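You operate a simulated robot arm through the tools that you are given. There is no shell and no other tool. Be economical: measure what you need, move in short steps, check, and stop when the job is done.

Carry out the task below with a simulated robot arm. There is one attempt and no reset: what you move stays moved.

TASK
Rub the pencil mark off the note pad and tick Done with the blue pen from the stand.
Fine: eraser into the tray, pen into the pot.

It is judged by the outcome, as a careful person would: the job done as asked, and still so three seconds after it is handed in. It fails if anything else is knocked over, pushed out of place, dropped, spilled or broken.

THE ROBOT
A 6-joint arm with a two-finger parallel gripper, fixed in place. Base frame: the origin is at the foot of the arm, x ahead of it, y to its left, z up; the work surface is at about z = 0.762. Lengths are in m, angles in degrees, forces in N, time in s.
With the tool pointing down near the work surface it reaches from about 0.26 to 0.68 m from the base axis. Its first joint turns from -66.0 to 66.0 degrees. Payload 2.9 kg.
Tool frame: the origin (TCP) lies between the finger pads and is the grasp point; the fingertips stand 0.03 m ahead of it; z points along the fingers, y is the line along which they close. The gripper opens to 0.11 m. The fingers are 0.02 m wide and 0.01 m thick; the gripper's body (0.048 by 0.112 m) begins 0.055 m behind the TCP.
Orientation is that of the tool frame in the base frame, as a unit quaternion [w, x, y, z]. With the fingers straight down and closing along the base's y, the tool's x points along the base's -x, its y along +y and its z along -z.

THE INTERFACE
- The arm moves only by the tool servo_tool. Its argument "rows" is a list of rows, each a list of 7 numbers: the turn, a rotation vector about the tool's x, y, z in degrees, then the shift along the tool's x, y, z in m, then the finger opening in m, from 0 to 0.11. In form: [[ax, ay, az, tx, ty, tz, grip], ...]. A call has 1 to 12 rows; each row shifts and turns the commanded pose from where the row before left it, along the tool's axes as they then stand. A row lasts 0.2 s, in which the tool goes at most 0.05 m and 8.6 degrees; a call with a longer step from one row to the next is refused whole, and so is a gripper value outside its range. A pose out of reach is approached as far as the arm can. The call stops where the force on the tool passes 70 N (or 10 N more than at its start, if that is more) or the arm is blocked; 0.2 s more then pass. The fingers move at their own pace (about 0.108 m/s each) and stop on an object; they squeeze with about 30 N. The grip force told is the motor's: it shows also when the fingers shut on nothing. Time passes only in rows, and 0.2 s behind the last, so rows that do not move let the fingers close. It gives the time, the measured TCP pose, the force on the tool (base axes), the opening and the grip force at its end, in the units of the frame above (readings bear some noise).
- Cameras (640 x 400 px; columns grow to the right, rows downward): "scene" is fixed at [0.0802, 0.4335, 1.3889]; the picture's right is [-0.75, -0.66, 0.00], its down [-0.36, 0.40, -0.84] and it looks along [0.56, -0.63, -0.54] (base axes); focal length 322 px, centre (320, 200). "wrist" rides on the gripper at [-0.036, 0, -0.057] in the tool frame; the picture's right is [0.00, -1.00, 0.00], its down [0.97, 0.00, -0.24] and it looks along [0.24, 0.00, 0.97] (tool axes); focal length 218 px, centre (320, 200).
- camera(camera): a new picture of that camera. No time passes.
- pixel_to_xyz(camera, pixels): for up to 12 pixels [column, row] of the newest picture of that camera ("zoom" is the newest enlarged one), the place [x, y, z] in the base frame of the surface seen there, good to about 0.002 m. No time passes.
- inspect(camera, box): a new picture of the part [left, top, right, bottom] of that camera's present view, enlarged. No time passes.
- sign_off(): hands the job in; it is judged then, once.

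Work in short steps. Measure before you move; look again where a grasp or a placing could have gone wrong, and mend it. You have 80 turns and 34 pictures in all, those below and enlarged ones among them. Open the gripper and draw the arm clear of the work before you hand the job in, unless the task says otherwise; then end with one line.

The tools are called after "Request:" as name(argument=value, ...) on one line, values as JSON. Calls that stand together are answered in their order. servo_tool: Moves the arm, as the interface text tells. Its arguments: {"type":"object","properties":{"rows":{"type":"array"}},"required":["rows"]} The other tools are called the same way: camera (camera) takes a picture; pixel_to_xyz (camera, pixels) gives the place of the surface under pixels of a picture; inspect (camera, box) takes an enlarged picture of a part of a camera's view; sign_off () hands the job in.

At the start:

```text
clock: 0.0
tool_pos: [0.3399, -0.1781, 1.1345]
ee_rot: [0.0, 0.0, 1.0, 0.0]
ft_force: [-0.5, 0.1, 0.0]
gripper_width: 0.1099
finger_force: 0.0
```

scene: 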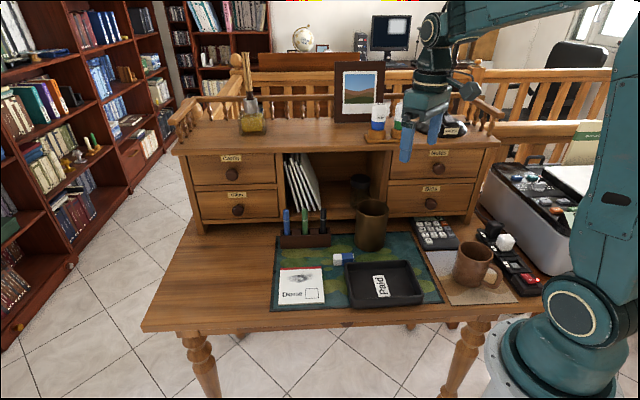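
wrist: 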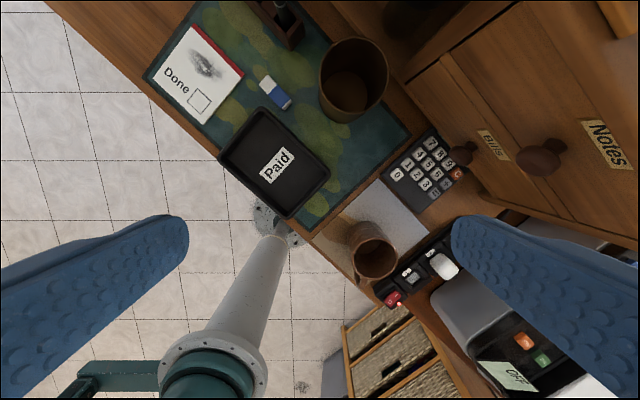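

I take enlarged views of the work area to measure the pad, eraser, pens, tray and pot.

Request:
inspect(camera="scene", box=[260, 170, 460, 320])

Request:
inspect(camera="wrist", box=[140, 0, 400, 220])

```text
2.67 times, centred on (360, 245) of scene
```

zoom: 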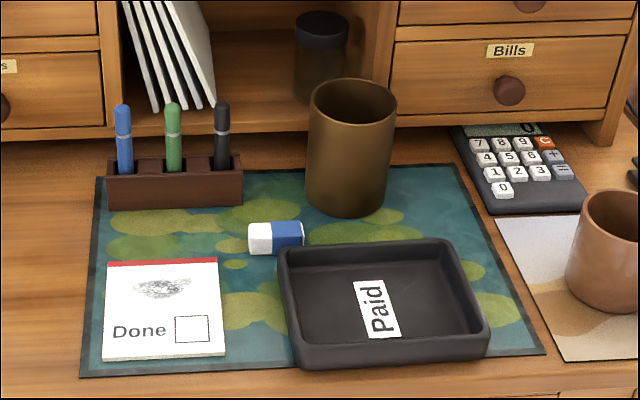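

```text
1.82 times, centred on (270, 110) of wrist
```

zoom: 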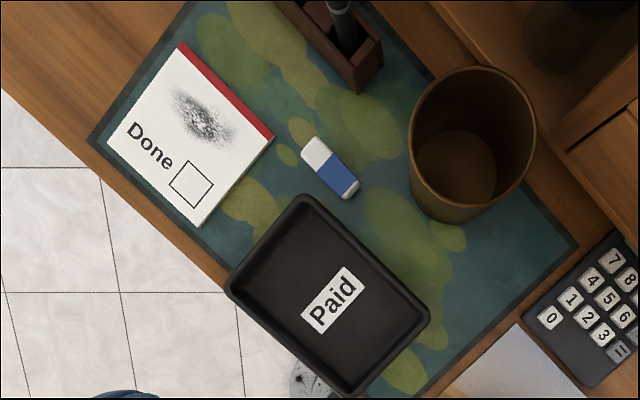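

The wrist zoom shows pad, eraser, tray and pot clearly; I measure key points there and the pens in the scene picture.

Request:
pixel_to_xyz(camera="zoom", pixels=[[182, 44], [272, 138], [198, 224], [110, 140], [303, 150], [322, 136], [357, 184], [345, 198], [332, 170], [186, 184], [191, 161], [214, 185]])

Request:
pixel_to_xyz(camera="zoom", pixels=[[193, 208], [170, 185], [175, 92], [235, 138], [203, 117], [305, 198], [230, 285], [428, 310], [350, 395], [290, 320], [455, 170], [357, 92]])

Request:
pixel_to_xyz(camera="scene", pixels=[[286, 211], [287, 222], [288, 232], [303, 208], [304, 230], [322, 210], [323, 230], [279, 240], [335, 238], [357, 203], [388, 207], [372, 212]])

```text
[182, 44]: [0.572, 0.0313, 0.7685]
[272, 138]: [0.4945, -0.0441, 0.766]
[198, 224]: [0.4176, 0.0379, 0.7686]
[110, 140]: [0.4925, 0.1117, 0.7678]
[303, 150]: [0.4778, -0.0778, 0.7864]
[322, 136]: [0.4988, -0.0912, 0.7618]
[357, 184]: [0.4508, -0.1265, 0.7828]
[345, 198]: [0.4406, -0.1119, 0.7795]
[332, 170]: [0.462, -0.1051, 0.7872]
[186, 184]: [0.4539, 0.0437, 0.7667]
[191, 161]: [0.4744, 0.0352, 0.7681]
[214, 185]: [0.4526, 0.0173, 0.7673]
```

```text
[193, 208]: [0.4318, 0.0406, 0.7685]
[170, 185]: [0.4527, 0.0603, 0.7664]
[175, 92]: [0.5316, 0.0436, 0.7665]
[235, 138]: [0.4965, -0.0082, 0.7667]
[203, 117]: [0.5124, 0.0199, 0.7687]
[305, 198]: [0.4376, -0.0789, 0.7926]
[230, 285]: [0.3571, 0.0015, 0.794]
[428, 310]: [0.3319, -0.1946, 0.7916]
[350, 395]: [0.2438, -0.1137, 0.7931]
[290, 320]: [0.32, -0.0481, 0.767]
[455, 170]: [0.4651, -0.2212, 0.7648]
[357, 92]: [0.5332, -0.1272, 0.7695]
```

```text
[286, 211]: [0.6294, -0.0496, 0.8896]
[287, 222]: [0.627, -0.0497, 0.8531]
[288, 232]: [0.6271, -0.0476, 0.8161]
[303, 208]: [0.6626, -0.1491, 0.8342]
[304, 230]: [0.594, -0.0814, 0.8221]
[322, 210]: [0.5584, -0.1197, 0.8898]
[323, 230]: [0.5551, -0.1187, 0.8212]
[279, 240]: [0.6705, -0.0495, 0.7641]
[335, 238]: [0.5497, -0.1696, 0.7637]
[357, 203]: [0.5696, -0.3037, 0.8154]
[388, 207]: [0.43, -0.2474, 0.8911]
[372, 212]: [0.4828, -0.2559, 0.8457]
```

Desk axes are about 45° to the base; the eraser lies near (0.46,-0.10). I move above it and yaw the tool 45° so the fingers close across it.

Request:
servo_tool(rows=[[0, 0, 0, -0.03, 0.02, 0.03, 0.08], [0, 0, 0, -0.03, 0.02, 0.03, 0.06], [0, 0, 0, -0.03, 0.02, 0.03, 0.06], [0, 0, 0, -0.03, 0.02, 0.03, 0.06], [0, 0, -7.5, 0, 0, 0, 0.06], [0, 0, -7.5, 0, 0, 0, 0.06], [0, 0, -7.5, 0, 0, 0, 0.06], [0, 0, -7.5, 0, 0, 0, 0.06], [0, 0, -7.5, 0, 0, 0, 0.06], [0, 0, -7.5, 0, 0, 0, 0.06]])

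Request:
camera(camera="wrist")

```text
clock: 2.2
tool_pos: [0.4595, -0.0977, 1.0142]
ee_rot: [0.001, -0.384, 0.923, 0.0]
ft_force: [-0.2, 0.5, 1.4]
gripper_width: 0.06
finger_force: 0.0
```

```text
29 pictures are left
```

wrist: 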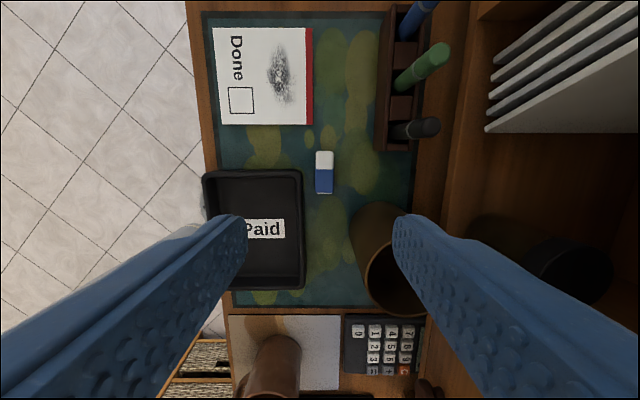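

Eraser at (324,172), aligned with the tool. I zoom in on it and the pad.

Request:
inspect(camera="wrist", box=[200, 15, 360, 215])

```text
2.00 times, centred on (280, 115) of wrist
```

zoom: 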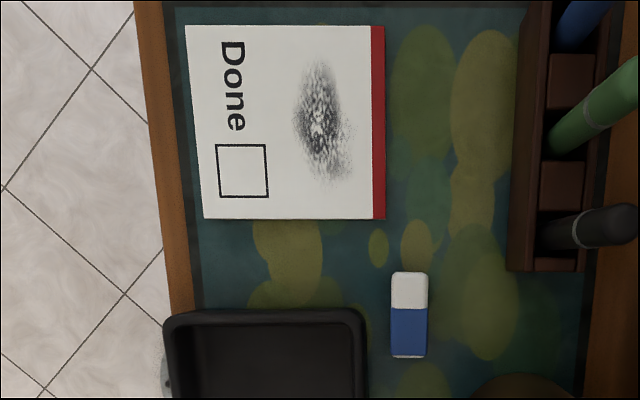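

Request:
pixel_to_xyz(camera="zoom", pixels=[[395, 276], [423, 276], [395, 350], [423, 352], [409, 310], [409, 332], [374, 290], [320, 65], [325, 180], [297, 120], [350, 130], [320, 120]])

Request:
pixel_to_xyz(camera="zoom", pixels=[[217, 145], [264, 145], [267, 196], [221, 197], [375, 27], [188, 28], [207, 217], [384, 217], [362, 317], [560, 60], [600, 40], [630, 250]])

```text
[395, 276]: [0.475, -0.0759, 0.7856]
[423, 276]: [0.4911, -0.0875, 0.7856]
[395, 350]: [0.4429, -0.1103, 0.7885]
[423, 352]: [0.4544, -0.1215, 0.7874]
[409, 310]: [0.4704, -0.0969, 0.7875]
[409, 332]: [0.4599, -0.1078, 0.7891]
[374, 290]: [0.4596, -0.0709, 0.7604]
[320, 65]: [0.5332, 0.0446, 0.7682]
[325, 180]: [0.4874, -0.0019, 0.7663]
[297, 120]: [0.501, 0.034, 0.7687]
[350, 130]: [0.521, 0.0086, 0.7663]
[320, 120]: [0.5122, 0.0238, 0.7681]
```

```text
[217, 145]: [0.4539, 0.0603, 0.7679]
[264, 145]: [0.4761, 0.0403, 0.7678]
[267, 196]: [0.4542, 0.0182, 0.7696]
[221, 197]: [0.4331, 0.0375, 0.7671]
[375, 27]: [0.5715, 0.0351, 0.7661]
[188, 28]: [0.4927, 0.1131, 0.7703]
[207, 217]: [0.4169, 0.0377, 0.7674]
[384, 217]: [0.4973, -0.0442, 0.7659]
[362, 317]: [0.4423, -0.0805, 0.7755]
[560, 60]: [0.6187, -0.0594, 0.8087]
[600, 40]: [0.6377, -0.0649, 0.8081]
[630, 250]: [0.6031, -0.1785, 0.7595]
```

Eraser: centre about (0.4655,-0.099), 53×21 mm, top z 0.787; the tray wall is ~2 cm to its side. I'll grip the blue sleeve with opening 0.030 so the white end sticks out; first descend to just above.

Request:
servo_tool(rows=[[0, 0, 0, 0.004, -0.006, 0.04, 0.031], [0, 0, 0, 0, 0, 0.045, 0.031], [0, 0, 0, 0, 0, 0.045, 0.031], [0, 0, 0, 0, 0, 0.03, 0.031], [0, 0, 0, 0, 0, 0, 0.031]])

Request:
inspect(camera="wrist", box=[200, 100, 440, 300])

```text
clock: 3.4
tool_pos: [0.4608, -0.1045, 0.8528]
ee_rot: [0.0, -0.383, 0.924, 0.0]
ft_force: [0.0, 0.1, -0.9]
gripper_width: 0.0308
finger_force: 0.1
```

```text
2.00 times, centred on (320, 200) of wrist
```

zoom: 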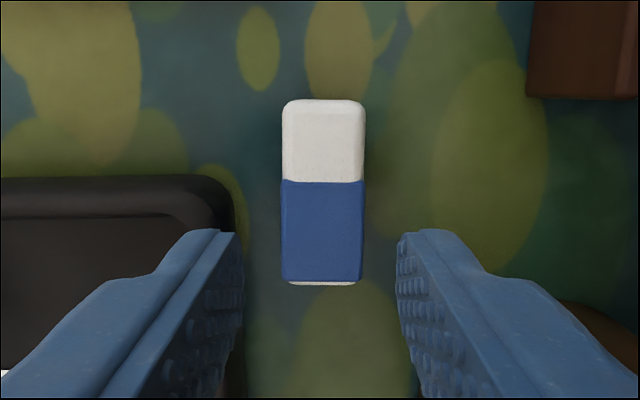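

The eraser is centred between the fingers and the tray's outer finger has clearance. I go down 52 mm and close.

Request:
servo_tool(rows=[[0, 0, 0, 0, 0, 0.02, 0.031], [0, 0, 0, 0, 0, 0.02, 0.031], [0, 0, 0, 0, 0, 0.012, 0.031], [0, 0, 0, 0, 0, 0, 0.031], [0, 0, 0, 0, 0, 0, 0.015], [0, 0, 0, 0, 0, 0, 0.01], [0, 0, 0, 0, 0, 0, 0.01]])

Request:
inspect(camera="wrist", box=[200, 100, 440, 300])

```text
clock: 5.0
tool_pos: [0.4617, -0.1028, 0.8035]
ee_rot: [0.001, -0.382, 0.924, 0.0]
ft_force: [-0.5, -0.8, 0.3]
gripper_width: 0.0229
finger_force: 30.4
```

```text
2.00 times, centred on (320, 200) of wrist
```

zoom: 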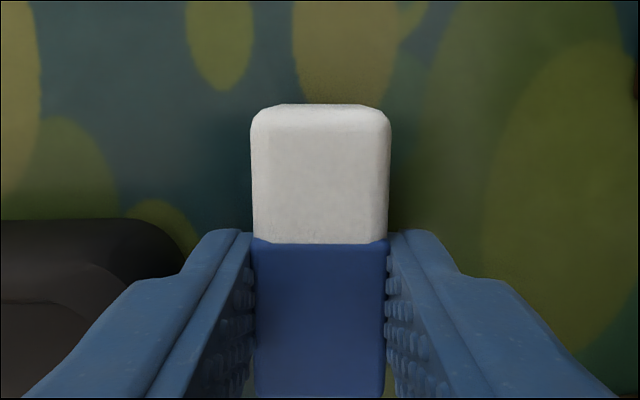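

The eraser is held (0.0229 opening, 30 N). I lift, move over the near end of the smudge, and tilt 20° so the white end points down.

Request:
servo_tool(rows=[[0, 0, 0, 0, 0, -0.03, 0.01], [0, 0, 0, 0, 0, -0.03, 0.01], [0, 0, 0, -0.0237, 0.0203, 0, 0.01], [0, 0, 0, -0.0237, 0.0203, 0, 0.01], [0, 0, 0, -0.0237, 0.0203, 0, 0.01], [0, 6.67, 0, 0, 0, 0, 0.01], [0, 6.67, 0, 0, 0, 0, 0.01], [0, 6.66, 0, 0, 0, 0, 0.01], [0, 0, 0, 0, 0, 0, 0.01]])

Request:
camera(camera="wrist")

```text
clock: 7.0
tool_pos: [0.468, -0.0106, 0.8616]
ee_rot: [-0.162, -0.377, 0.91, -0.066]
ft_force: [-0.8, 0.5, -0.6]
gripper_width: 0.0228
finger_force: 30.0
```

```text
25 pictures are left
```

wrist: 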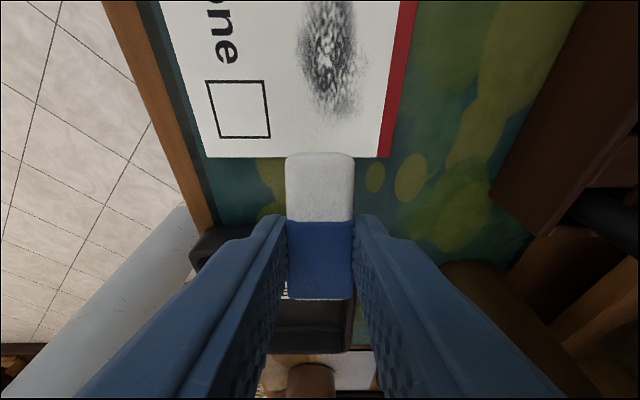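

The white end is over the pad's lower part. I descend 36 mm to just above contact.

Request:
servo_tool(rows=[[0, 0, 0, -0.0062, 0, 0.0169, 0.01], [0, 0, 0, -0.0062, 0, 0.0169, 0.01], [0, 0, 0, 0, 0, 0, 0.01]])

Request:
servo_tool(rows=[[0, 0, 0, -0.001, 0, 0.0028, 0.01], [0, 0, 0, -0.001, 0, 0.0028, 0.01], [0, 0, 0, 0, 0, 0, 0.01]])

```text
clock: 7.8
tool_pos: [0.4675, -0.0117, 0.826]
ee_rot: [-0.16, -0.377, 0.91, -0.066]
ft_force: [0.1, -0.3, -0.3]
gripper_width: 0.023
finger_force: 30.7
```

```text
clock: 8.6
tool_pos: [0.4694, -0.0118, 0.8194]
ee_rot: [-0.16, -0.377, 0.91, -0.066]
ft_force: [0.0, -0.4, -0.7]
gripper_width: 0.023
finger_force: 30.3
```

No contact yet at z 0.8194; I step down 1 mm at a time until the force shows contact.

Request:
servo_tool(rows=[[0, 0, 0, -0.0005, 0, 0.0014, 0.01], [0, 0, 0, 0, 0, 0, 0.01]])

Request:
servo_tool(rows=[[0, 0, 0, -0.0005, 0, 0.0014, 0.01], [0, 0, 0, 0, 0, 0, 0.01]])

Request:
servo_tool(rows=[[0, 0, 0, -0.0003, 0, 0.0009, 0.01], [0, 0, 0, 0, 0, 0, 0.01]])

```text
clock: 9.2
tool_pos: [0.4684, -0.0111, 0.8187]
ee_rot: [-0.16, -0.377, 0.91, -0.067]
ft_force: [-0.1, 0.5, -0.5]
gripper_width: 0.0228
finger_force: 30.2
```

```text
clock: 9.8
tool_pos: [0.469, -0.0099, 0.816]
ee_rot: [-0.16, -0.376, 0.91, -0.066]
ft_force: [-0.1, -0.5, 0.8]
gripper_width: 0.0227
finger_force: 30.1
```

```text
clock: 10.4
tool_pos: [0.4691, -0.0108, 0.816]
ee_rot: [-0.161, -0.376, 0.91, -0.067]
ft_force: [-1.9, -0.3, 9.6]
gripper_width: 0.0229
finger_force: 29.8
```

Contact with about 10 N. I make one stroke along the smudge (72 mm) and check the pad.

Request:
servo_tool(rows=[[0, 0, 0, -0.01128, 0, -0.0041, 0.01], [0, 0, 0, -0.01128, 0, -0.0041, 0.01], [0, 0, 0, -0.01128, 0, -0.0041, 0.01], [0, 0, 0, -0.01128, 0, -0.0041, 0.01], [0, 0, 0, -0.01128, 0, -0.0041, 0.01], [0, 0, 0, -0.01128, 0, -0.0041, 0.01]])

Request:
camera(camera="wrist")

Request:
inspect(camera="scene", box=[250, 220, 370, 320])

```text
clock: 11.8
tool_pos: [0.5212, 0.0404, 0.8171]
ee_rot: [-0.16, -0.377, 0.91, -0.067]
ft_force: [-7.0, -8.9, 18.0]
gripper_width: 0.0228
finger_force: 29.9
```

```text
24 pictures are left
```

wrist: 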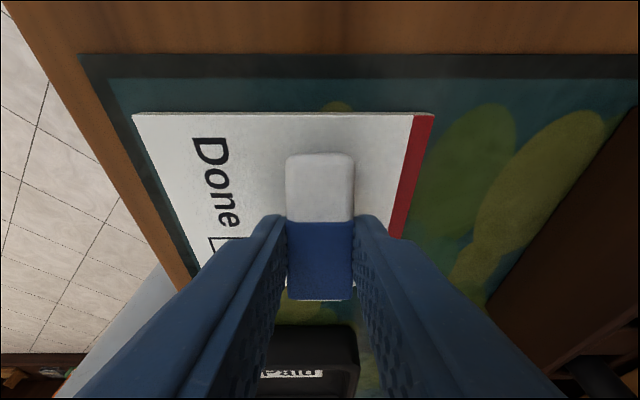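

```text
4.00 times, centred on (310, 270) of scene
```

zoom: 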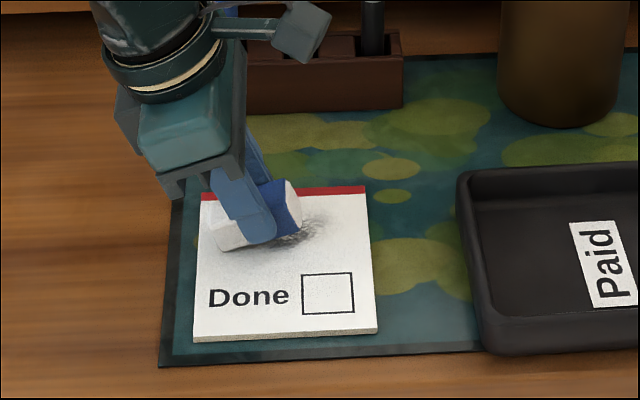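

The stroke erases and the pad has stayed. I ease the pressure slightly, shift 8 mm toward the red edge and stroke back, then another lane forth.

Request:
servo_tool(rows=[[0, 0, 0, 0.0001, -0.008, -0.0003, 0.01], [0, 0, 0, 0.01128, 0, 0.0041, 0.01], [0, 0, 0, 0.01128, 0, 0.0041, 0.01], [0, 0, 0, 0.01128, 0, 0.0041, 0.01], [0, 0, 0, 0.01128, 0, 0.0041, 0.01], [0, 0, 0, 0.01128, 0, 0.0041, 0.01], [0, 0, 0, 0.01128, 0, 0.0041, 0.01]])

Request:
servo_tool(rows=[[0, 0, 0, 0.0001, -0.009, -0.0003, 0.01], [0, 0, 0, -0.01128, 0, -0.0041, 0.01], [0, 0, 0, -0.01128, 0, -0.0041, 0.01], [0, 0, 0, -0.01128, 0, -0.0041, 0.01], [0, 0, 0, -0.01128, 0, -0.0041, 0.01], [0, 0, 0, -0.01128, 0, -0.0041, 0.01], [0, 0, 0, -0.01128, 0, -0.0041, 0.01]])

Request:
servo_tool(rows=[[0, 0, 0, 0.01128, 0, 0.0041, 0.01], [0, 0, 0, 0.01128, 0, 0.0041, 0.01], [0, 0, 0, 0.01128, 0, 0.0041, 0.01], [0, 0, 0, 0.01128, 0, 0.0041, 0.01], [0, 0, 0, 0.01128, 0, 0.0041, 0.01], [0, 0, 0, 0.01128, 0, 0.0041, 0.01]])

Request:
inspect(camera="scene", box=[250, 220, 370, 320])

Request:
camera(camera="wrist")

```text
clock: 13.4
tool_pos: [0.4739, -0.0166, 0.8184]
ee_rot: [-0.16, -0.378, 0.91, -0.067]
ft_force: [2.1, 2.5, 5.6]
gripper_width: 0.0228
finger_force: 29.9
```

```text
clock: 15.0
tool_pos: [0.5312, 0.0282, 0.8175]
ee_rot: [-0.16, -0.376, 0.91, -0.067]
ft_force: [-0.3, -0.3, 0.5]
gripper_width: 0.0228
finger_force: 30.2
```

```text
clock: 16.4
tool_pos: [0.4814, -0.0228, 0.8169]
ee_rot: [-0.16, -0.376, 0.91, -0.066]
ft_force: [0.9, 0.5, -0.6]
gripper_width: 0.0228
finger_force: 29.9
```

```text
4.00 times, centred on (310, 270) of scene
```

zoom: 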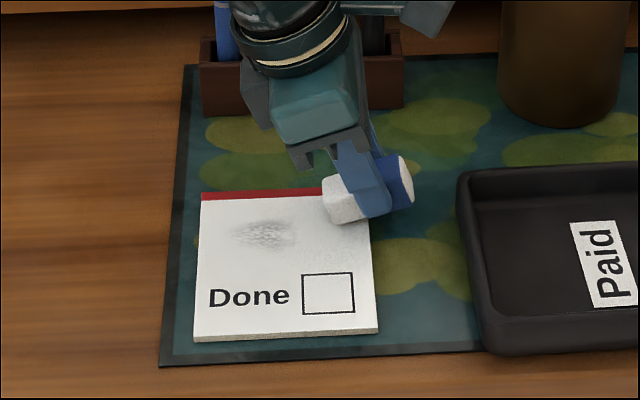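

```text
21 pictures are left
```

wrist: 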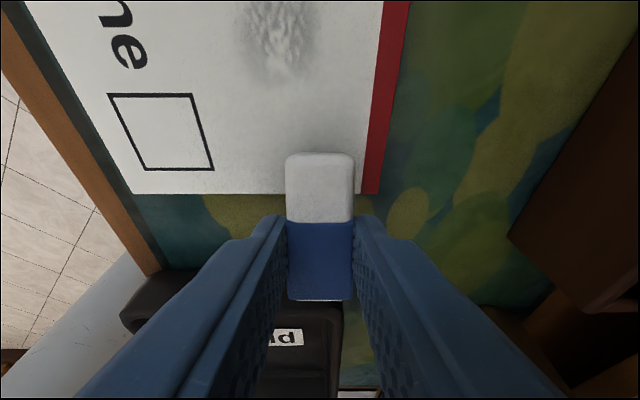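

Contact was lost in the last strokes, and a faint patch remains around column 278, left of the eraser. I shift back 11 mm, press 1.2 mm and rub more.

Request:
servo_tool(rows=[[0, 0, 0, 0, 0.011, 0, 0.01], [0, 0, 0, -0.0004, 0, 0.0011, 0.01], [0, 0, 0, -0.01128, 0, -0.0041, 0.01], [0, 0, 0, -0.01128, 0, -0.0041, 0.01]])

```text
clock: 17.4
tool_pos: [0.4893, 0.0011, 0.816]
ee_rot: [-0.162, -0.376, 0.91, -0.068]
ft_force: [-11.6, -12.4, 24.0]
gripper_width: 0.0228
finger_force: 29.6
```

Good firm contact (24 N); I ease 0.3 mm, continue and go back and forth.

Request:
servo_tool(rows=[[0, 0, 0, -0.01118, 0, -0.0044, 0.01], [0, 0, 0, -0.01128, 0, -0.0041, 0.01], [0, 0, 0, -0.01128, 0, -0.0041, 0.01], [0, 0, 0, -0.01128, 0, -0.0041, 0.01], [0, 0, 0, 0.01128, 0.003, 0.0041, 0.01], [0, 0, 0, 0.01128, 0, 0.0041, 0.01], [0, 0, 0, 0.01128, 0, 0.0041, 0.01], [0, 0, 0, 0.01128, 0, 0.0041, 0.01], [0, 0, 0, 0.01128, 0, 0.0041, 0.01], [0, 0, 0, 0.01128, 0, 0.0041, 0.01]])

Request:
servo_tool(rows=[[0, 0, 0, -0.01128, -0.008, -0.0041, 0.01], [0, 0, 0, -0.01128, 0, -0.0041, 0.01], [0, 0, 0, -0.01128, 0, -0.0041, 0.01], [0, 0, 0, -0.01128, 0, -0.0041, 0.01], [0, 0, 0, -0.01128, 0, -0.0041, 0.01], [0, 0, 0, -0.01128, 0, -0.0041, 0.01]])

Request:
servo_tool(rows=[[0, 0, 0, 0.01128, -0.007, 0.0041, 0.01], [0, 0, 0, 0.01128, 0, 0.0041, 0.01], [0, 0, 0, 0.01128, 0, 0.0041, 0.01], [0, 0, 0, 0.01128, 0, 0.0041, 0.01], [0, 0, 0, 0.01128, 0, 0.0041, 0.01], [0, 0, 0, 0.01128, 0, 0.0041, 0.01]])

Request:
inspect(camera="scene", box=[250, 220, 370, 320])

```text
clock: 19.6
tool_pos: [0.4701, -0.0134, 0.8158]
ee_rot: [-0.16, -0.377, 0.91, -0.066]
ft_force: [6.4, 5.9, 12.4]
gripper_width: 0.0228
finger_force: 30.1
```

```text
clock: 21.0
tool_pos: [0.5272, 0.0332, 0.8162]
ee_rot: [-0.161, -0.376, 0.91, -0.066]
ft_force: [-6.1, -7.2, 13.0]
gripper_width: 0.0228
finger_force: 29.7
```

```text
clock: 22.4
tool_pos: [0.4824, -0.0228, 0.8162]
ee_rot: [-0.16, -0.376, 0.91, -0.066]
ft_force: [0.8, 0.4, 0.9]
gripper_width: 0.0227
finger_force: 30.6
```

```text
4.00 times, centred on (310, 270) of scene
```

zoom: 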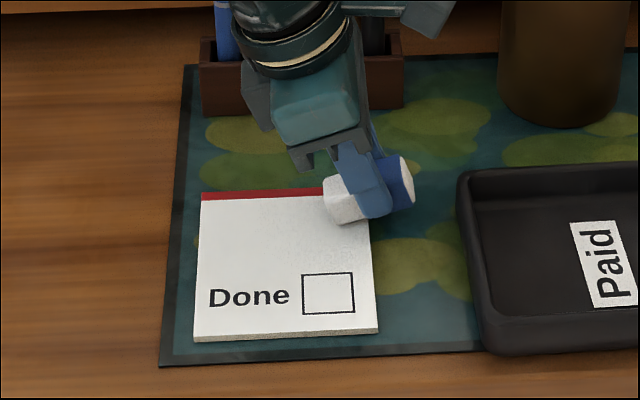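

The mark looks gone and the pad has not moved. I lift, untilt, and check from the wrist camera.

Request:
servo_tool(rows=[[0, 0, 0, 0.0137, 0, -0.0376, 0.01], [0, 0, 0, 0.0137, 0, -0.0376, 0.01], [0, -6.67, 0, 0, 0, 0, 0.01], [0, -6.67, 0, 0, 0, 0, 0.01], [0, -6.66, 0, 0, 0, 0, 0.01], [0, 0, 0, 0, 0, 0, 0.01]])

Request:
camera(camera="wrist")

```text
clock: 23.8
tool_pos: [0.4822, -0.023, 0.8959]
ee_rot: [0.001, -0.383, 0.924, 0.001]
ft_force: [0.8, 0.2, -0.8]
gripper_width: 0.023
finger_force: 30.1
```

```text
19 pictures are left
```

wrist: 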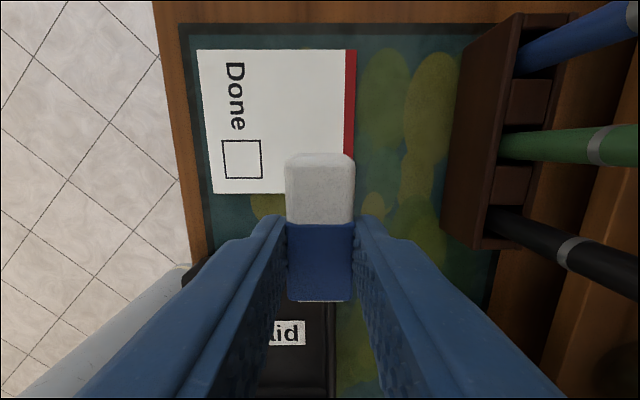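

The pad is clean. I carry the eraser over the tray interior (d≈0.31, r≈-0.19) and lower to near its floor.

Request:
servo_tool(rows=[[0, 0, 0, 0.045, 0.0157, 0, 0.01], [0, 0, 0, 0.045, 0.0157, 0, 0.01], [0, 0, 0, 0.0447, 0.0157, 0, 0.01], [0, 0, 0, 0, 0, 0.025, 0.01], [0, 0, 0, 0, 0, 0.025, 0.01], [0, 0, 0, 0, 0, 0.02, 0.01], [0, 0, 0, 0, 0, 0.01, 0.01], [0, 0, 0, 0, 0, 0, 0.01]])

Request:
camera(camera="wrist")

```text
clock: 25.6
tool_pos: [0.3533, -0.086, 0.8163]
ee_rot: [0.0, -0.383, 0.924, -0.001]
ft_force: [0.1, -0.4, 0.0]
gripper_width: 0.0228
finger_force: 29.9
```

```text
18 pictures are left
```

wrist: 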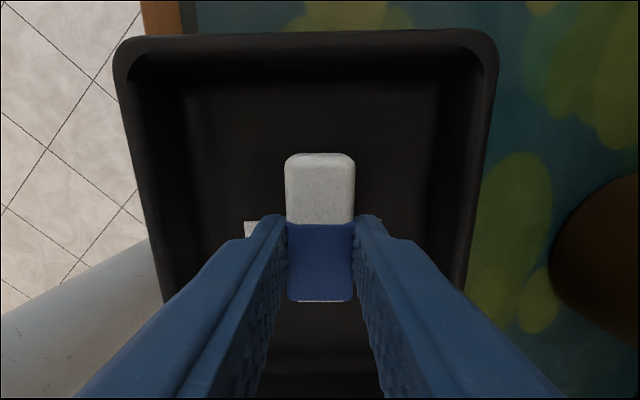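

The eraser is centred in the tray, about 6 mm above the floor; I lower in small steps.

Request:
servo_tool(rows=[[0, 0, 0, 0, 0, 0.003, 0.01], [0, 0, 0, 0, 0, 0.001, 0.01], [0, 0, 0, 0, 0, 0, 0.01]])

Request:
servo_tool(rows=[[0, 0, 0, 0, 0, 0.0015, 0.01], [0, 0, 0, 0, 0, 0, 0.01]])

```text
clock: 26.4
tool_pos: [0.3538, -0.0854, 0.8112]
ee_rot: [0.0, -0.383, 0.924, 0.0]
ft_force: [0.4, -0.5, -1.1]
gripper_width: 0.0226
finger_force: 29.6
```

```text
clock: 27.0
tool_pos: [0.3531, -0.0858, 0.811]
ee_rot: [0.001, -0.382, 0.924, 0.0]
ft_force: [-0.2, -0.3, -0.6]
gripper_width: 0.0226
finger_force: 29.8
```

Request:
servo_tool(rows=[[0, 0, 0, 0, 0, 0.001, 0.01], [0, 0, 0, 0, 0, 0, 0.01]])

Request:
servo_tool(rows=[[0, 0, 0, 0, 0, 0.001, 0.01], [0, 0, 0, 0, 0, 0, 0.01]])

```text
clock: 27.6
tool_pos: [0.353, -0.0857, 0.8094]
ee_rot: [0.0, -0.382, 0.924, 0.001]
ft_force: [0.6, -1.1, -0.2]
gripper_width: 0.0229
finger_force: 29.5
```

```text
clock: 28.2
tool_pos: [0.3531, -0.0855, 0.8095]
ee_rot: [0.0, -0.383, 0.924, 0.0]
ft_force: [-0.4, 0.2, -0.5]
gripper_width: 0.0229
finger_force: 30.1
```

Request:
servo_tool(rows=[[0, 0, 0, 0, 0, 0.0015, 0.01], [0, 0, 0, 0, 0, 0, 0.01]])

```text
clock: 28.8
tool_pos: [0.3533, -0.0848, 0.807]
ee_rot: [0.0, -0.383, 0.924, -0.001]
ft_force: [-0.9, -0.8, -1.1]
gripper_width: 0.0229
finger_force: 30.1
```

Still no contact, so the floor is a little lower; one more small step.

Request:
servo_tool(rows=[[0, 0, 0, 0, 0, 0.001, 0.01], [0, 0, 0, 0, 0, 0, 0.01]])

Request:
servo_tool(rows=[[0, 0, 0, 0, 0, 0.0008, 0.01], [0, 0, 0, 0, 0, 0, 0.01]])

```text
clock: 29.4
tool_pos: [0.354, -0.0857, 0.807]
ee_rot: [0.0, -0.383, 0.924, -0.001]
ft_force: [-0.6, 0.9, 11.2]
gripper_width: 0.0231
finger_force: 30.4
```

```text
clock: 30.0
tool_pos: [0.3534, -0.0862, 0.8062]
ee_rot: [0.0, -0.383, 0.924, -0.001]
ft_force: [-2.8, 1.5, 30.4]
gripper_width: 0.0232
finger_force: 30.0
```

Contact with the floor. I back up 1.5 mm, open to 0.05 and rise straight up.

Request:
servo_tool(rows=[[0, 0, 0, 0, 0, -0.0015, 0.01], [0, 0, 0, 0, 0, 0, 0.05], [0, 0, 0, 0, 0, 0, 0.05], [0, 0, 0, 0, 0, -0.04, 0.05], [0, 0, 0, 0, 0, -0.05, 0.05], [0, 0, 0, 0, 0, -0.05, 0.05], [0, 0, 0, 0, 0, -0.05, 0.05], [0, 0, 0, -0.04, -0.03, 0, 0.05], [0, 0, 0, -0.04, -0.03, 0, 0.05], [0, 0, 0, 0, 0, 0, 0.05]])

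Request:
camera(camera="wrist")

Request:
inspect(camera="scene", box=[260, 170, 420, 290])

```text
clock: 32.2
tool_pos: [0.4532, -0.0723, 0.9969]
ee_rot: [-0.001, -0.383, 0.924, 0.0]
ft_force: [0.2, 0.6, 0.9]
gripper_width: 0.0499
finger_force: 0.1
```

```text
17 pictures are left
```

wrist: 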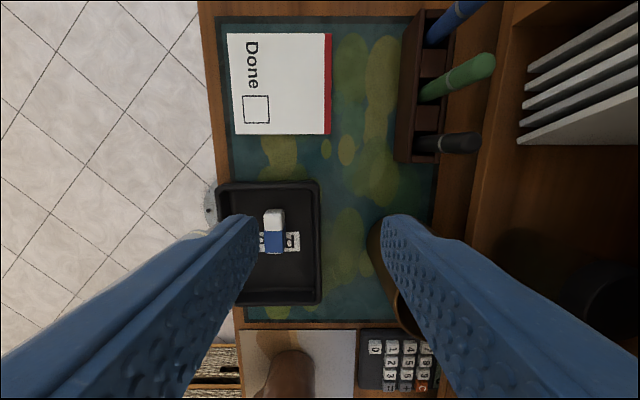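

```text
3.33 times, centred on (340, 230) of scene
```

zoom: 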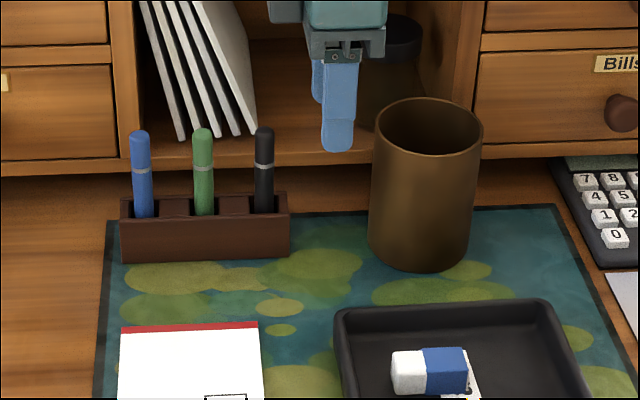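

The eraser lies in the tray. I measure the blue pen, cabinet front, and pot rim in this zoom.

Request:
pixel_to_xyz(camera="zoom", pixels=[[139, 133], [140, 150], [141, 168], [142, 190], [144, 210], [203, 150], [204, 205], [130, 150], [178, 134], [110, 130], [60, 110], [220, 145]])

Request:
pixel_to_xyz(camera="zoom", pixels=[[378, 125], [481, 128], [430, 154], [430, 101], [130, 205], [157, 205], [140, 225], [134, 150], [147, 150], [126, 215], [160, 215], [430, 140]])

```text
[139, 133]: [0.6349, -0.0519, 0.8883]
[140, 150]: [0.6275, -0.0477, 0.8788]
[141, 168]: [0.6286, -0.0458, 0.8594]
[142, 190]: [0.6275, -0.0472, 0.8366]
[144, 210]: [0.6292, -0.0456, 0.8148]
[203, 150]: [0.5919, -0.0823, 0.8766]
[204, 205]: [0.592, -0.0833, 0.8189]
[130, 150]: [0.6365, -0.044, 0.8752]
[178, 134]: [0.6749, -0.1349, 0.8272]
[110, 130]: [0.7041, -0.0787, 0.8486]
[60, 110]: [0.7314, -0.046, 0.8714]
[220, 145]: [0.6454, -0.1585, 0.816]
```

```text
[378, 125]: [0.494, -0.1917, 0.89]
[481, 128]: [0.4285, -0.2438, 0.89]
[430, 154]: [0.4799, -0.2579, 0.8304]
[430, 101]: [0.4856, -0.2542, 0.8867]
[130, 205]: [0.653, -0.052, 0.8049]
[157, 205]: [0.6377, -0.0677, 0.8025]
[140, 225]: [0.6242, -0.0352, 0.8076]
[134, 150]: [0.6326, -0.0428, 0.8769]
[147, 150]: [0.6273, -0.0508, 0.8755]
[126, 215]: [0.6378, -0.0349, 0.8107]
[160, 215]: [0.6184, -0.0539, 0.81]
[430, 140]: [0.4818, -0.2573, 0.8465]
```

Pen axis ≈ (0.633,-0.0515), top 0.895, radius ~7 mm. I check the clearance to the cabinet (front, top edge, knob).

Request:
pixel_to_xyz(camera="scene", pixels=[[280, 148], [260, 153], [300, 147], [237, 210], [237, 177], [278, 180], [278, 210], [330, 150], [230, 151], [288, 170], [320, 148], [277, 160]])

```text
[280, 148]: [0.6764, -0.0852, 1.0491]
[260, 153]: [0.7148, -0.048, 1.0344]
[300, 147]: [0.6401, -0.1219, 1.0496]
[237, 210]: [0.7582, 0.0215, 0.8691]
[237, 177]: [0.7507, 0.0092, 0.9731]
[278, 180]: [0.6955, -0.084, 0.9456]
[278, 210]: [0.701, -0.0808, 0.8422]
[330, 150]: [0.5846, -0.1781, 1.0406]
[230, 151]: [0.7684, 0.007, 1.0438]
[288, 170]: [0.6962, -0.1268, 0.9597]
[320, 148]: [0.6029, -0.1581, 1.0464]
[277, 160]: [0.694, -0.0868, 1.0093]
```

The cabinet's top overhangs to d≈0.54 (pen at d≈0.484), so I turn the gripper 90° to close along the stand and will lean its body away from the cabinet. First the turn, in free space.

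Request:
servo_tool(rows=[[0, 0, -8.2, 0, 0, 0, 0.05], [0, 0, -8.2, 0, 0, 0, 0.05], [0, 0, -8.2, 0, 0, 0, 0.05], [0, 0, -8.2, 0, 0, 0, 0.05], [0, 0, -8.2, 0, 0, 0, 0.05], [0, 0, -8.2, 0, 0, 0, 0.05], [0, 0, -8.2, 0, 0, 0, 0.05], [0, 0, -8.2, 0, 0, 0, 0.05], [0, 0, -8.2, 0, 0, 0, 0.05], [0, 0, -8.2, 0, 0, 0, 0.05], [0, 0, -8, 0, 0, 0, 0.05], [0, 0, 0, 0, 0, 0, 0.05]])

```text
clock: 34.8
tool_pos: [0.4524, -0.0713, 0.9967]
ee_rot: [0.0, 0.924, -0.382, 0.0]
ft_force: [-0.6, -0.5, 0.8]
gripper_width: 0.05
finger_force: 0.1
```

The turn worked. I move in front of the blue pen (d≈0.40), tilt 20°, and lower to pen-grip height.

Request:
servo_tool(rows=[[0, 0, 0, 0.0075, -0.0354, 0, 0.05], [0, 0, 0, 0.0075, -0.0354, 0, 0.04], [0, 0, 0, 0.0075, -0.0354, 0, 0.034], [0, 0, 0, 0.0075, -0.0354, 0, 0.034], [0, 6.67, 0, 0, 0, 0, 0.034], [0, 6.67, 0, 0, 0, 0, 0.034], [0, 6.66, 0, 0, 0, 0, 0.034], [0, 0, 0, -0.01426, 0, 0.0392, 0.034], [0, 0, 0, -0.01426, 0, 0.0392, 0.034], [0, 0, 0, -0.01426, 0, 0.0392, 0.034], [0, 0, 0, 0, 0, 0, 0.034]])

Request:
camera(camera="wrist")

```text
clock: 37.2
tool_pos: [0.5739, 0.0077, 0.8722]
ee_rot: [0.066, 0.91, -0.376, 0.161]
ft_force: [-0.2, -0.3, -0.3]
gripper_width: 0.0341
finger_force: 0.0
```

```text
15 pictures are left
```

wrist: 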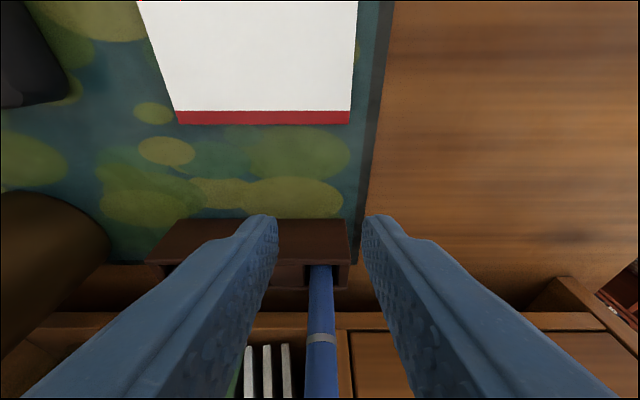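

The pen is centred (column ≈320) between the fingers. I advance horizontally 84 mm onto the pen.

Request:
servo_tool(rows=[[0, 0, 0, 0.0197, 0, 0.0072, 0.034], [0, 0, 0, 0.0197, 0, 0.0072, 0.034], [0, 0, 0, 0.0197, 0, 0.0072, 0.034], [0, 0, 0, 0.0197, 0, 0.0072, 0.034], [0, 0, 0, 0, 0, 0, 0.034]])

Request:
camera(camera="wrist")

Request:
inspect(camera="scene", box=[250, 150, 370, 250])

```text
clock: 38.4
tool_pos: [0.6338, -0.0521, 0.8731]
ee_rot: [0.067, 0.91, -0.376, 0.161]
ft_force: [1.0, -0.9, -0.5]
gripper_width: 0.0338
finger_force: 0.1
```

```text
14 pictures are left
```

wrist: 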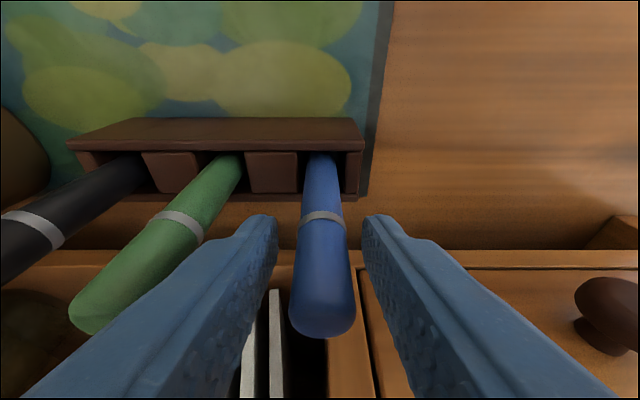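

```text
4.00 times, centred on (310, 200) of scene
```

zoom: 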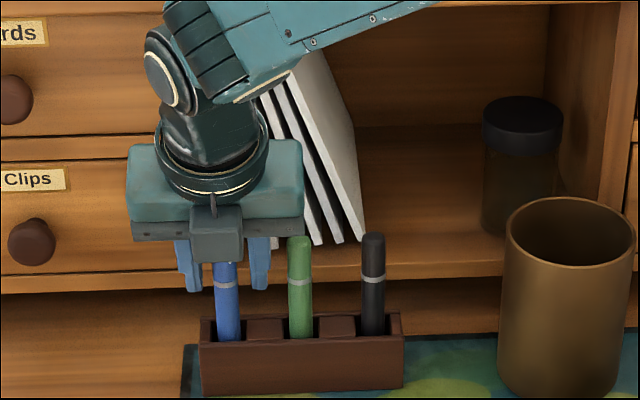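

The fingers straddle the pen with clearance. I close, then lift 60 mm straight up.

Request:
servo_tool(rows=[[0, 0, 0, 0, 0, 0, 0.005], [0, 0, 0, 0, 0, 0, 0.005], [0, 0, 0, 0, 0, 0, 0.005]])

Request:
servo_tool(rows=[[0, 0, 0, 0.00513, 0, -0.0141, 0.005], [0, 0, 0, 0.00513, 0, -0.0141, 0.005], [0, 0, 0, 0.00513, 0, -0.0141, 0.005], [0, 0, 0, 0.00513, 0, -0.0141, 0.005], [0, 0, 0, 0, 0, 0, 0.005]])

Request:
inspect(camera="scene", box=[250, 150, 370, 250])

```text
clock: 39.2
tool_pos: [0.634, -0.0516, 0.8719]
ee_rot: [0.066, 0.91, -0.377, 0.16]
ft_force: [0.3, -0.1, -0.2]
gripper_width: 0.015
finger_force: 29.9
```

```text
clock: 39.9
tool_pos: [0.6277, -0.0498, 0.8909]
ee_rot: [0.068, 0.913, -0.374, 0.147]
ft_force: [10.4, 0.7, -13.2]
gripper_width: 0.0154
finger_force: 29.7
stopped in row 3: the force on the tool passed its limit (the readings are from after the stop); the commanded pose is now the measured one
```

```text
4.00 times, centred on (310, 200) of scene
```

zoom: 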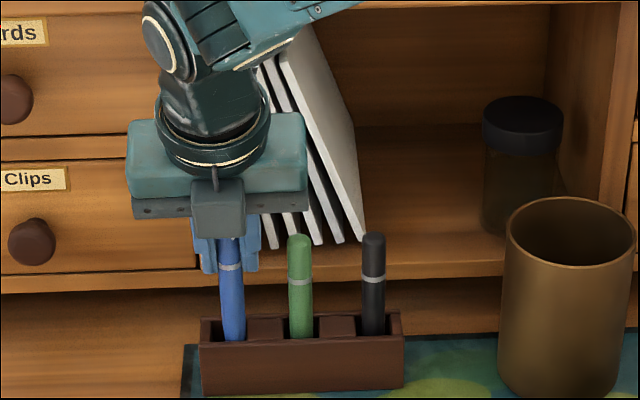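

The lift stopped on force with the tool displaced sideways slightly. I look at the whole scene to see what is touching.

Request:
camera(camera="scene")

Request:
camera(camera="wrist")

Request:
servo_tool(rows=[[0, 0, 0, 0, 0, 0, 0.005]])

```text
11 pictures are left
```

scene: 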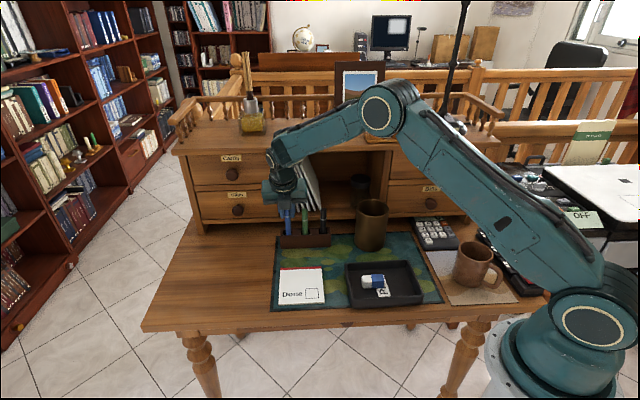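

```text
10 pictures are left
```

wrist: 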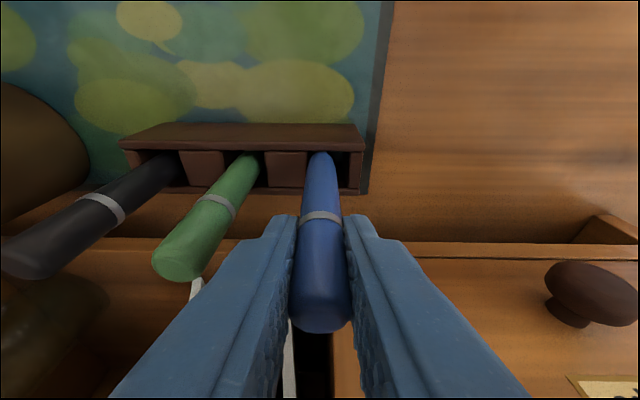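

```text
clock: 40.3
tool_pos: [0.6274, -0.0502, 0.8928]
ee_rot: [0.068, 0.914, -0.373, 0.145]
ft_force: [14.1, 1.0, -16.0]
gripper_width: 0.0155
finger_force: 29.7
```

I measure where the wrist links stand relative to the cabinet's overhang.

Request:
pixel_to_xyz(camera="scene", pixels=[[272, 158], [277, 140], [290, 132], [284, 150], [266, 190], [284, 180], [300, 188], [310, 135], [345, 115], [285, 215], [289, 228], [282, 238]])

Request:
inspect(camera="scene", box=[255, 110, 345, 250])

```text
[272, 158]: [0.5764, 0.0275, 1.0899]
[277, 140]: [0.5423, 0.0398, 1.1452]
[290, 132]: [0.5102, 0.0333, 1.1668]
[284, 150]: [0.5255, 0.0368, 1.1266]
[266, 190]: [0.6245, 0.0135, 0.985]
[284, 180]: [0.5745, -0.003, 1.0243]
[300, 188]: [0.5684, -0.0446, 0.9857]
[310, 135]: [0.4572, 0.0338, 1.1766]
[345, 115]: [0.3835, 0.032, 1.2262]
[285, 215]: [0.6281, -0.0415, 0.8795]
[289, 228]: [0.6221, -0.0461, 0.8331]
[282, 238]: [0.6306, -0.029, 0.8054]
```

```text
2.86 times, centred on (300, 180) of scene
```

zoom: 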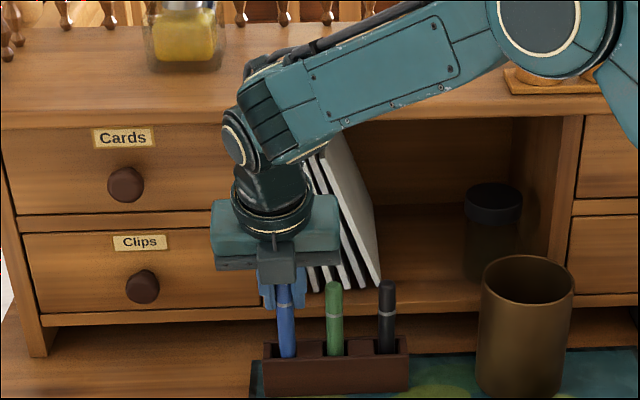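

Nothing on the arm touches the cabinet, so the pen is wedged in its slot (tool drifted ~6 mm toward the base while rising). I move back in line above the slot, restore the tilt, and read the force.

Request:
servo_tool(rows=[[0, 0.8, 0, 0.0025, -0.0016, 0.0009, 0.005], [0, 0.8, 0, 0.0025, -0.0016, 0.0009, 0.005], [0, 0, 0, 0, 0, 0, 0.005]])

```text
clock: 41.1
tool_pos: [0.6309, -0.0522, 0.8939]
ee_rot: [0.075, 0.91, -0.375, 0.158]
ft_force: [-34.0, 11.1, 9.5]
gripper_width: 0.0152
finger_force: 29.9
```

Overshot: force now -32 N along d. I back off 3 mm and read again.

Request:
servo_tool(rows=[[0, 0, 0, -0.0028, 0.001, -0.001, 0.005], [0, 0, 0, 0, 0, 0, 0.005]])

```text
clock: 41.7
tool_pos: [0.6295, -0.0513, 0.8922]
ee_rot: [0.074, 0.911, -0.373, 0.158]
ft_force: [0.0, 0.0, 0.4]
gripper_width: 0.0149
finger_force: 30.5
```

Force is zero now. I lift slowly in 4 mm steps.

Request:
servo_tool(rows=[[0, 0, 0, 0.00137, 0, -0.00376, 0.005], [0, 0, 0, 0, 0, 0, 0.005]])

Request:
servo_tool(rows=[[0, 0, 0, 0.00137, 0, -0.00376, 0.005], [0, 0, 0, 0, 0, 0, 0.005]])

```text
clock: 42.3
tool_pos: [0.6308, -0.0506, 0.8967]
ee_rot: [0.075, 0.911, -0.374, 0.158]
ft_force: [0.1, 0.2, -0.7]
gripper_width: 0.0146
finger_force: 30.0
```

```text
clock: 42.9
tool_pos: [0.6296, -0.0514, 0.9015]
ee_rot: [0.075, 0.911, -0.374, 0.158]
ft_force: [-0.7, 0.4, 0.3]
gripper_width: 0.0147
finger_force: 29.8
```

Request:
servo_tool(rows=[[0, 0, 0, 0.00171, 0, -0.0047, 0.005], [0, 0, 0, 0.00171, 0, -0.0047, 0.005], [0, 0, 0, 0, 0, 0, 0.005]])

Request:
servo_tool(rows=[[0, 0, 0, 0.00171, 0, -0.0047, 0.005], [0, 0, 0, 0.00171, 0, -0.0047, 0.005], [0, 0, 0, 0.00171, 0, -0.0047, 0.005], [0, 0, 0, 0, 0, 0, 0.005]])

Request:
inspect(camera="scene", box=[255, 140, 345, 250])

```text
clock: 43.7
tool_pos: [0.6309, -0.0492, 0.9114]
ee_rot: [0.074, 0.911, -0.374, 0.158]
ft_force: [0.3, 0.1, -0.2]
gripper_width: 0.0148
finger_force: 29.9
```

```text
clock: 44.7
tool_pos: [0.6292, -0.051, 0.9258]
ee_rot: [0.075, 0.91, -0.375, 0.158]
ft_force: [0.0, -0.4, -0.4]
gripper_width: 0.0147
finger_force: 30.4
```

```text
3.64 times, centred on (300, 195) of scene
```

zoom: 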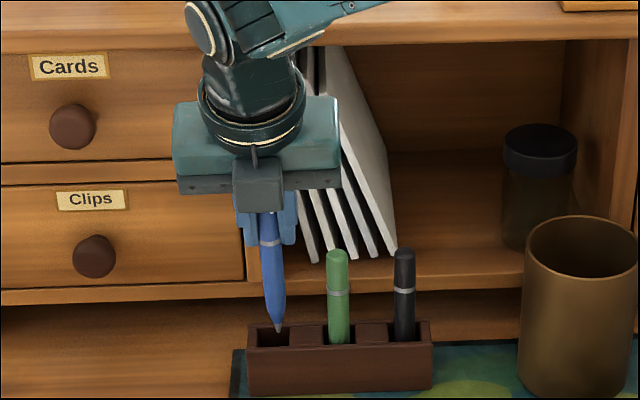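

The pen is free with a pointed tip at zoom (277,331); the stand has stayed in place. I lift 25 mm more, draw back from the cabinet, and measure the tip.

Request:
servo_tool(rows=[[0, 0, 0, 0.0043, 0, -0.01175, 0.005], [0, 0, 0, 0.0043, 0, -0.01175, 0.005], [0, 0, 0, -0.0282, 0, -0.01026, 0.005], [0, 0, 0, -0.0282, 0, -0.01026, 0.005], [0, 0, 0, -0.0282, 0, -0.01026, 0.005], [0, 0, 0, 0, 0, 0, 0.005]])

Request:
inspect(camera="scene", box=[240, 150, 360, 310])

```text
clock: 46.1
tool_pos: [0.5669, 0.0141, 0.9523]
ee_rot: [0.074, 0.911, -0.374, 0.158]
ft_force: [-0.2, 1.0, -0.8]
gripper_width: 0.0149
finger_force: 29.7
```

```text
2.50 times, centred on (300, 230) of scene
```

zoom: 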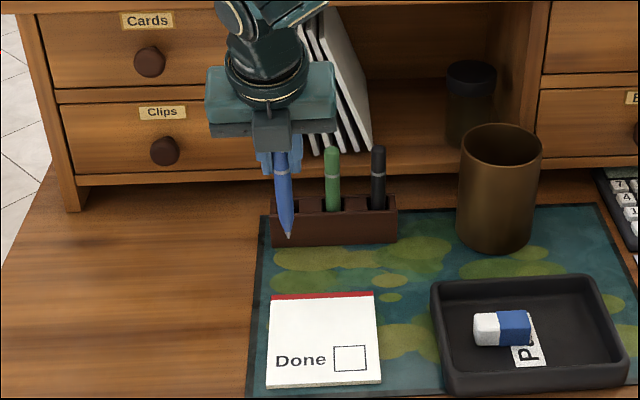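

Request:
pixel_to_xyz(camera="zoom", pixels=[[288, 236], [288, 233], [287, 228], [285, 215], [283, 195], [281, 175], [280, 160], [335, 346], [366, 345], [367, 369], [334, 370], [350, 358]])

```text
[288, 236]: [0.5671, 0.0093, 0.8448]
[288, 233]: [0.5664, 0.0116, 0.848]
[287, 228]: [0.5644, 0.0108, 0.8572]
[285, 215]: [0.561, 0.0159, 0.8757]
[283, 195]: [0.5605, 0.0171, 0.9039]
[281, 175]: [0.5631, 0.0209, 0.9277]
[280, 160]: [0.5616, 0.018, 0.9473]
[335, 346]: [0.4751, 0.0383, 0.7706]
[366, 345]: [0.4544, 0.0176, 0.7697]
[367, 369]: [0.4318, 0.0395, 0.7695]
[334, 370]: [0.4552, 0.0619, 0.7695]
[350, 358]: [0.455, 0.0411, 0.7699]
```

The pad is unmoved; the pen tip sits ~0.109 below and (d+3, r+3 mm) from the TCP; the box centre is (0.454,0.039). I hover the tip above the tick's start, ~20 mm over the paper.

Request:
servo_tool(rows=[[0, 0, 0, -0.0313, 0.0174, -0.01138, 0.005], [0, 0, 0, -0.0313, 0.0174, -0.01138, 0.005], [0, 0, 0, -0.0313, 0.0174, -0.01138, 0.005], [0, 0, 0, -0.00627, 0, 0.0172, 0.005], [0, 0, 0, -0.00627, 0, 0.0172, 0.005], [0, 0, 0, -0.00627, 0, 0.0172, 0.005], [0, 0, 0, 0, 0, 0, 0.005]])

Request:
inspect(camera="scene", box=[260, 240, 350, 310])

```text
clock: 47.7
tool_pos: [0.4581, 0.0462, 0.8964]
ee_rot: [0.074, 0.911, -0.374, 0.159]
ft_force: [0.2, 0.0, 0.2]
gripper_width: 0.0146
finger_force: 30.3
```

```text
5.71 times, centred on (305, 275) of scene
```

zoom: 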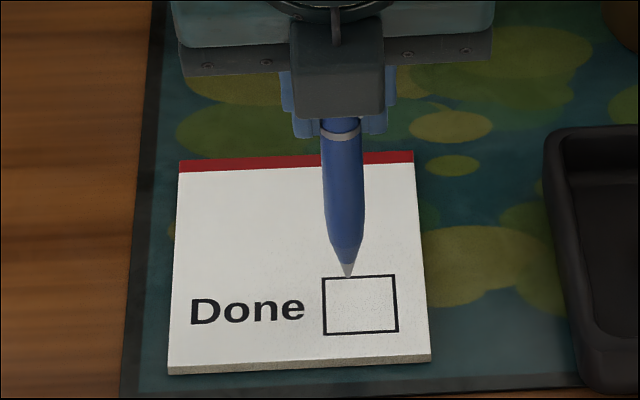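

Request:
pixel_to_xyz(camera="zoom", pixels=[[347, 275], [347, 272], [347, 267], [344, 250], [360, 304], [323, 281], [396, 277], [399, 331], [326, 334]])

```text
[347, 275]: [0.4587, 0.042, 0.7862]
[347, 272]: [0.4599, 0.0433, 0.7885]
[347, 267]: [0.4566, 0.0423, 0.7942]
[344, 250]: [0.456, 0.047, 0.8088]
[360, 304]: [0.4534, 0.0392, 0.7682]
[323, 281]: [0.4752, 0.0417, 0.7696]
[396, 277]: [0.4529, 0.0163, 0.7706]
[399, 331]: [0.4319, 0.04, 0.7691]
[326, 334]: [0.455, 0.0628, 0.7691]
```

Tip is at (0.459,0.042,0.786), i.e. 6 mm left and 2 mm above the box centre – a good start point. I lower 14 mm, then by small steps.

Request:
servo_tool(rows=[[0, 0, 0, -0.0024, 0, 0.0066, 0.005], [0, 0, 0, -0.0024, 0, 0.0066, 0.005], [0, 0, 0, 0, 0, 0, 0.005]])

Request:
servo_tool(rows=[[0, 0, 0, -0.00034, 0, 0.00094, 0.005], [0, 0, 0, 0, 0, 0, 0.005]])

Request:
servo_tool(rows=[[0, 0, 0, -0.00034, 0, 0.00094, 0.005], [0, 0, 0, 0, 0, 0, 0.005]])

```text
clock: 48.5
tool_pos: [0.4576, 0.0458, 0.8833]
ee_rot: [0.074, 0.911, -0.373, 0.159]
ft_force: [-0.1, -0.4, -0.2]
gripper_width: 0.0145
finger_force: 30.8
```

```text
clock: 49.1
tool_pos: [0.4574, 0.0459, 0.8827]
ee_rot: [0.074, 0.911, -0.374, 0.158]
ft_force: [-0.9, 0.4, 3.9]
gripper_width: 0.0147
finger_force: 30.1
```

```text
clock: 49.7
tool_pos: [0.4586, 0.046, 0.8816]
ee_rot: [0.074, 0.911, -0.374, 0.159]
ft_force: [-4.7, 1.6, 19.7]
gripper_width: 0.0145
finger_force: 30.2
```

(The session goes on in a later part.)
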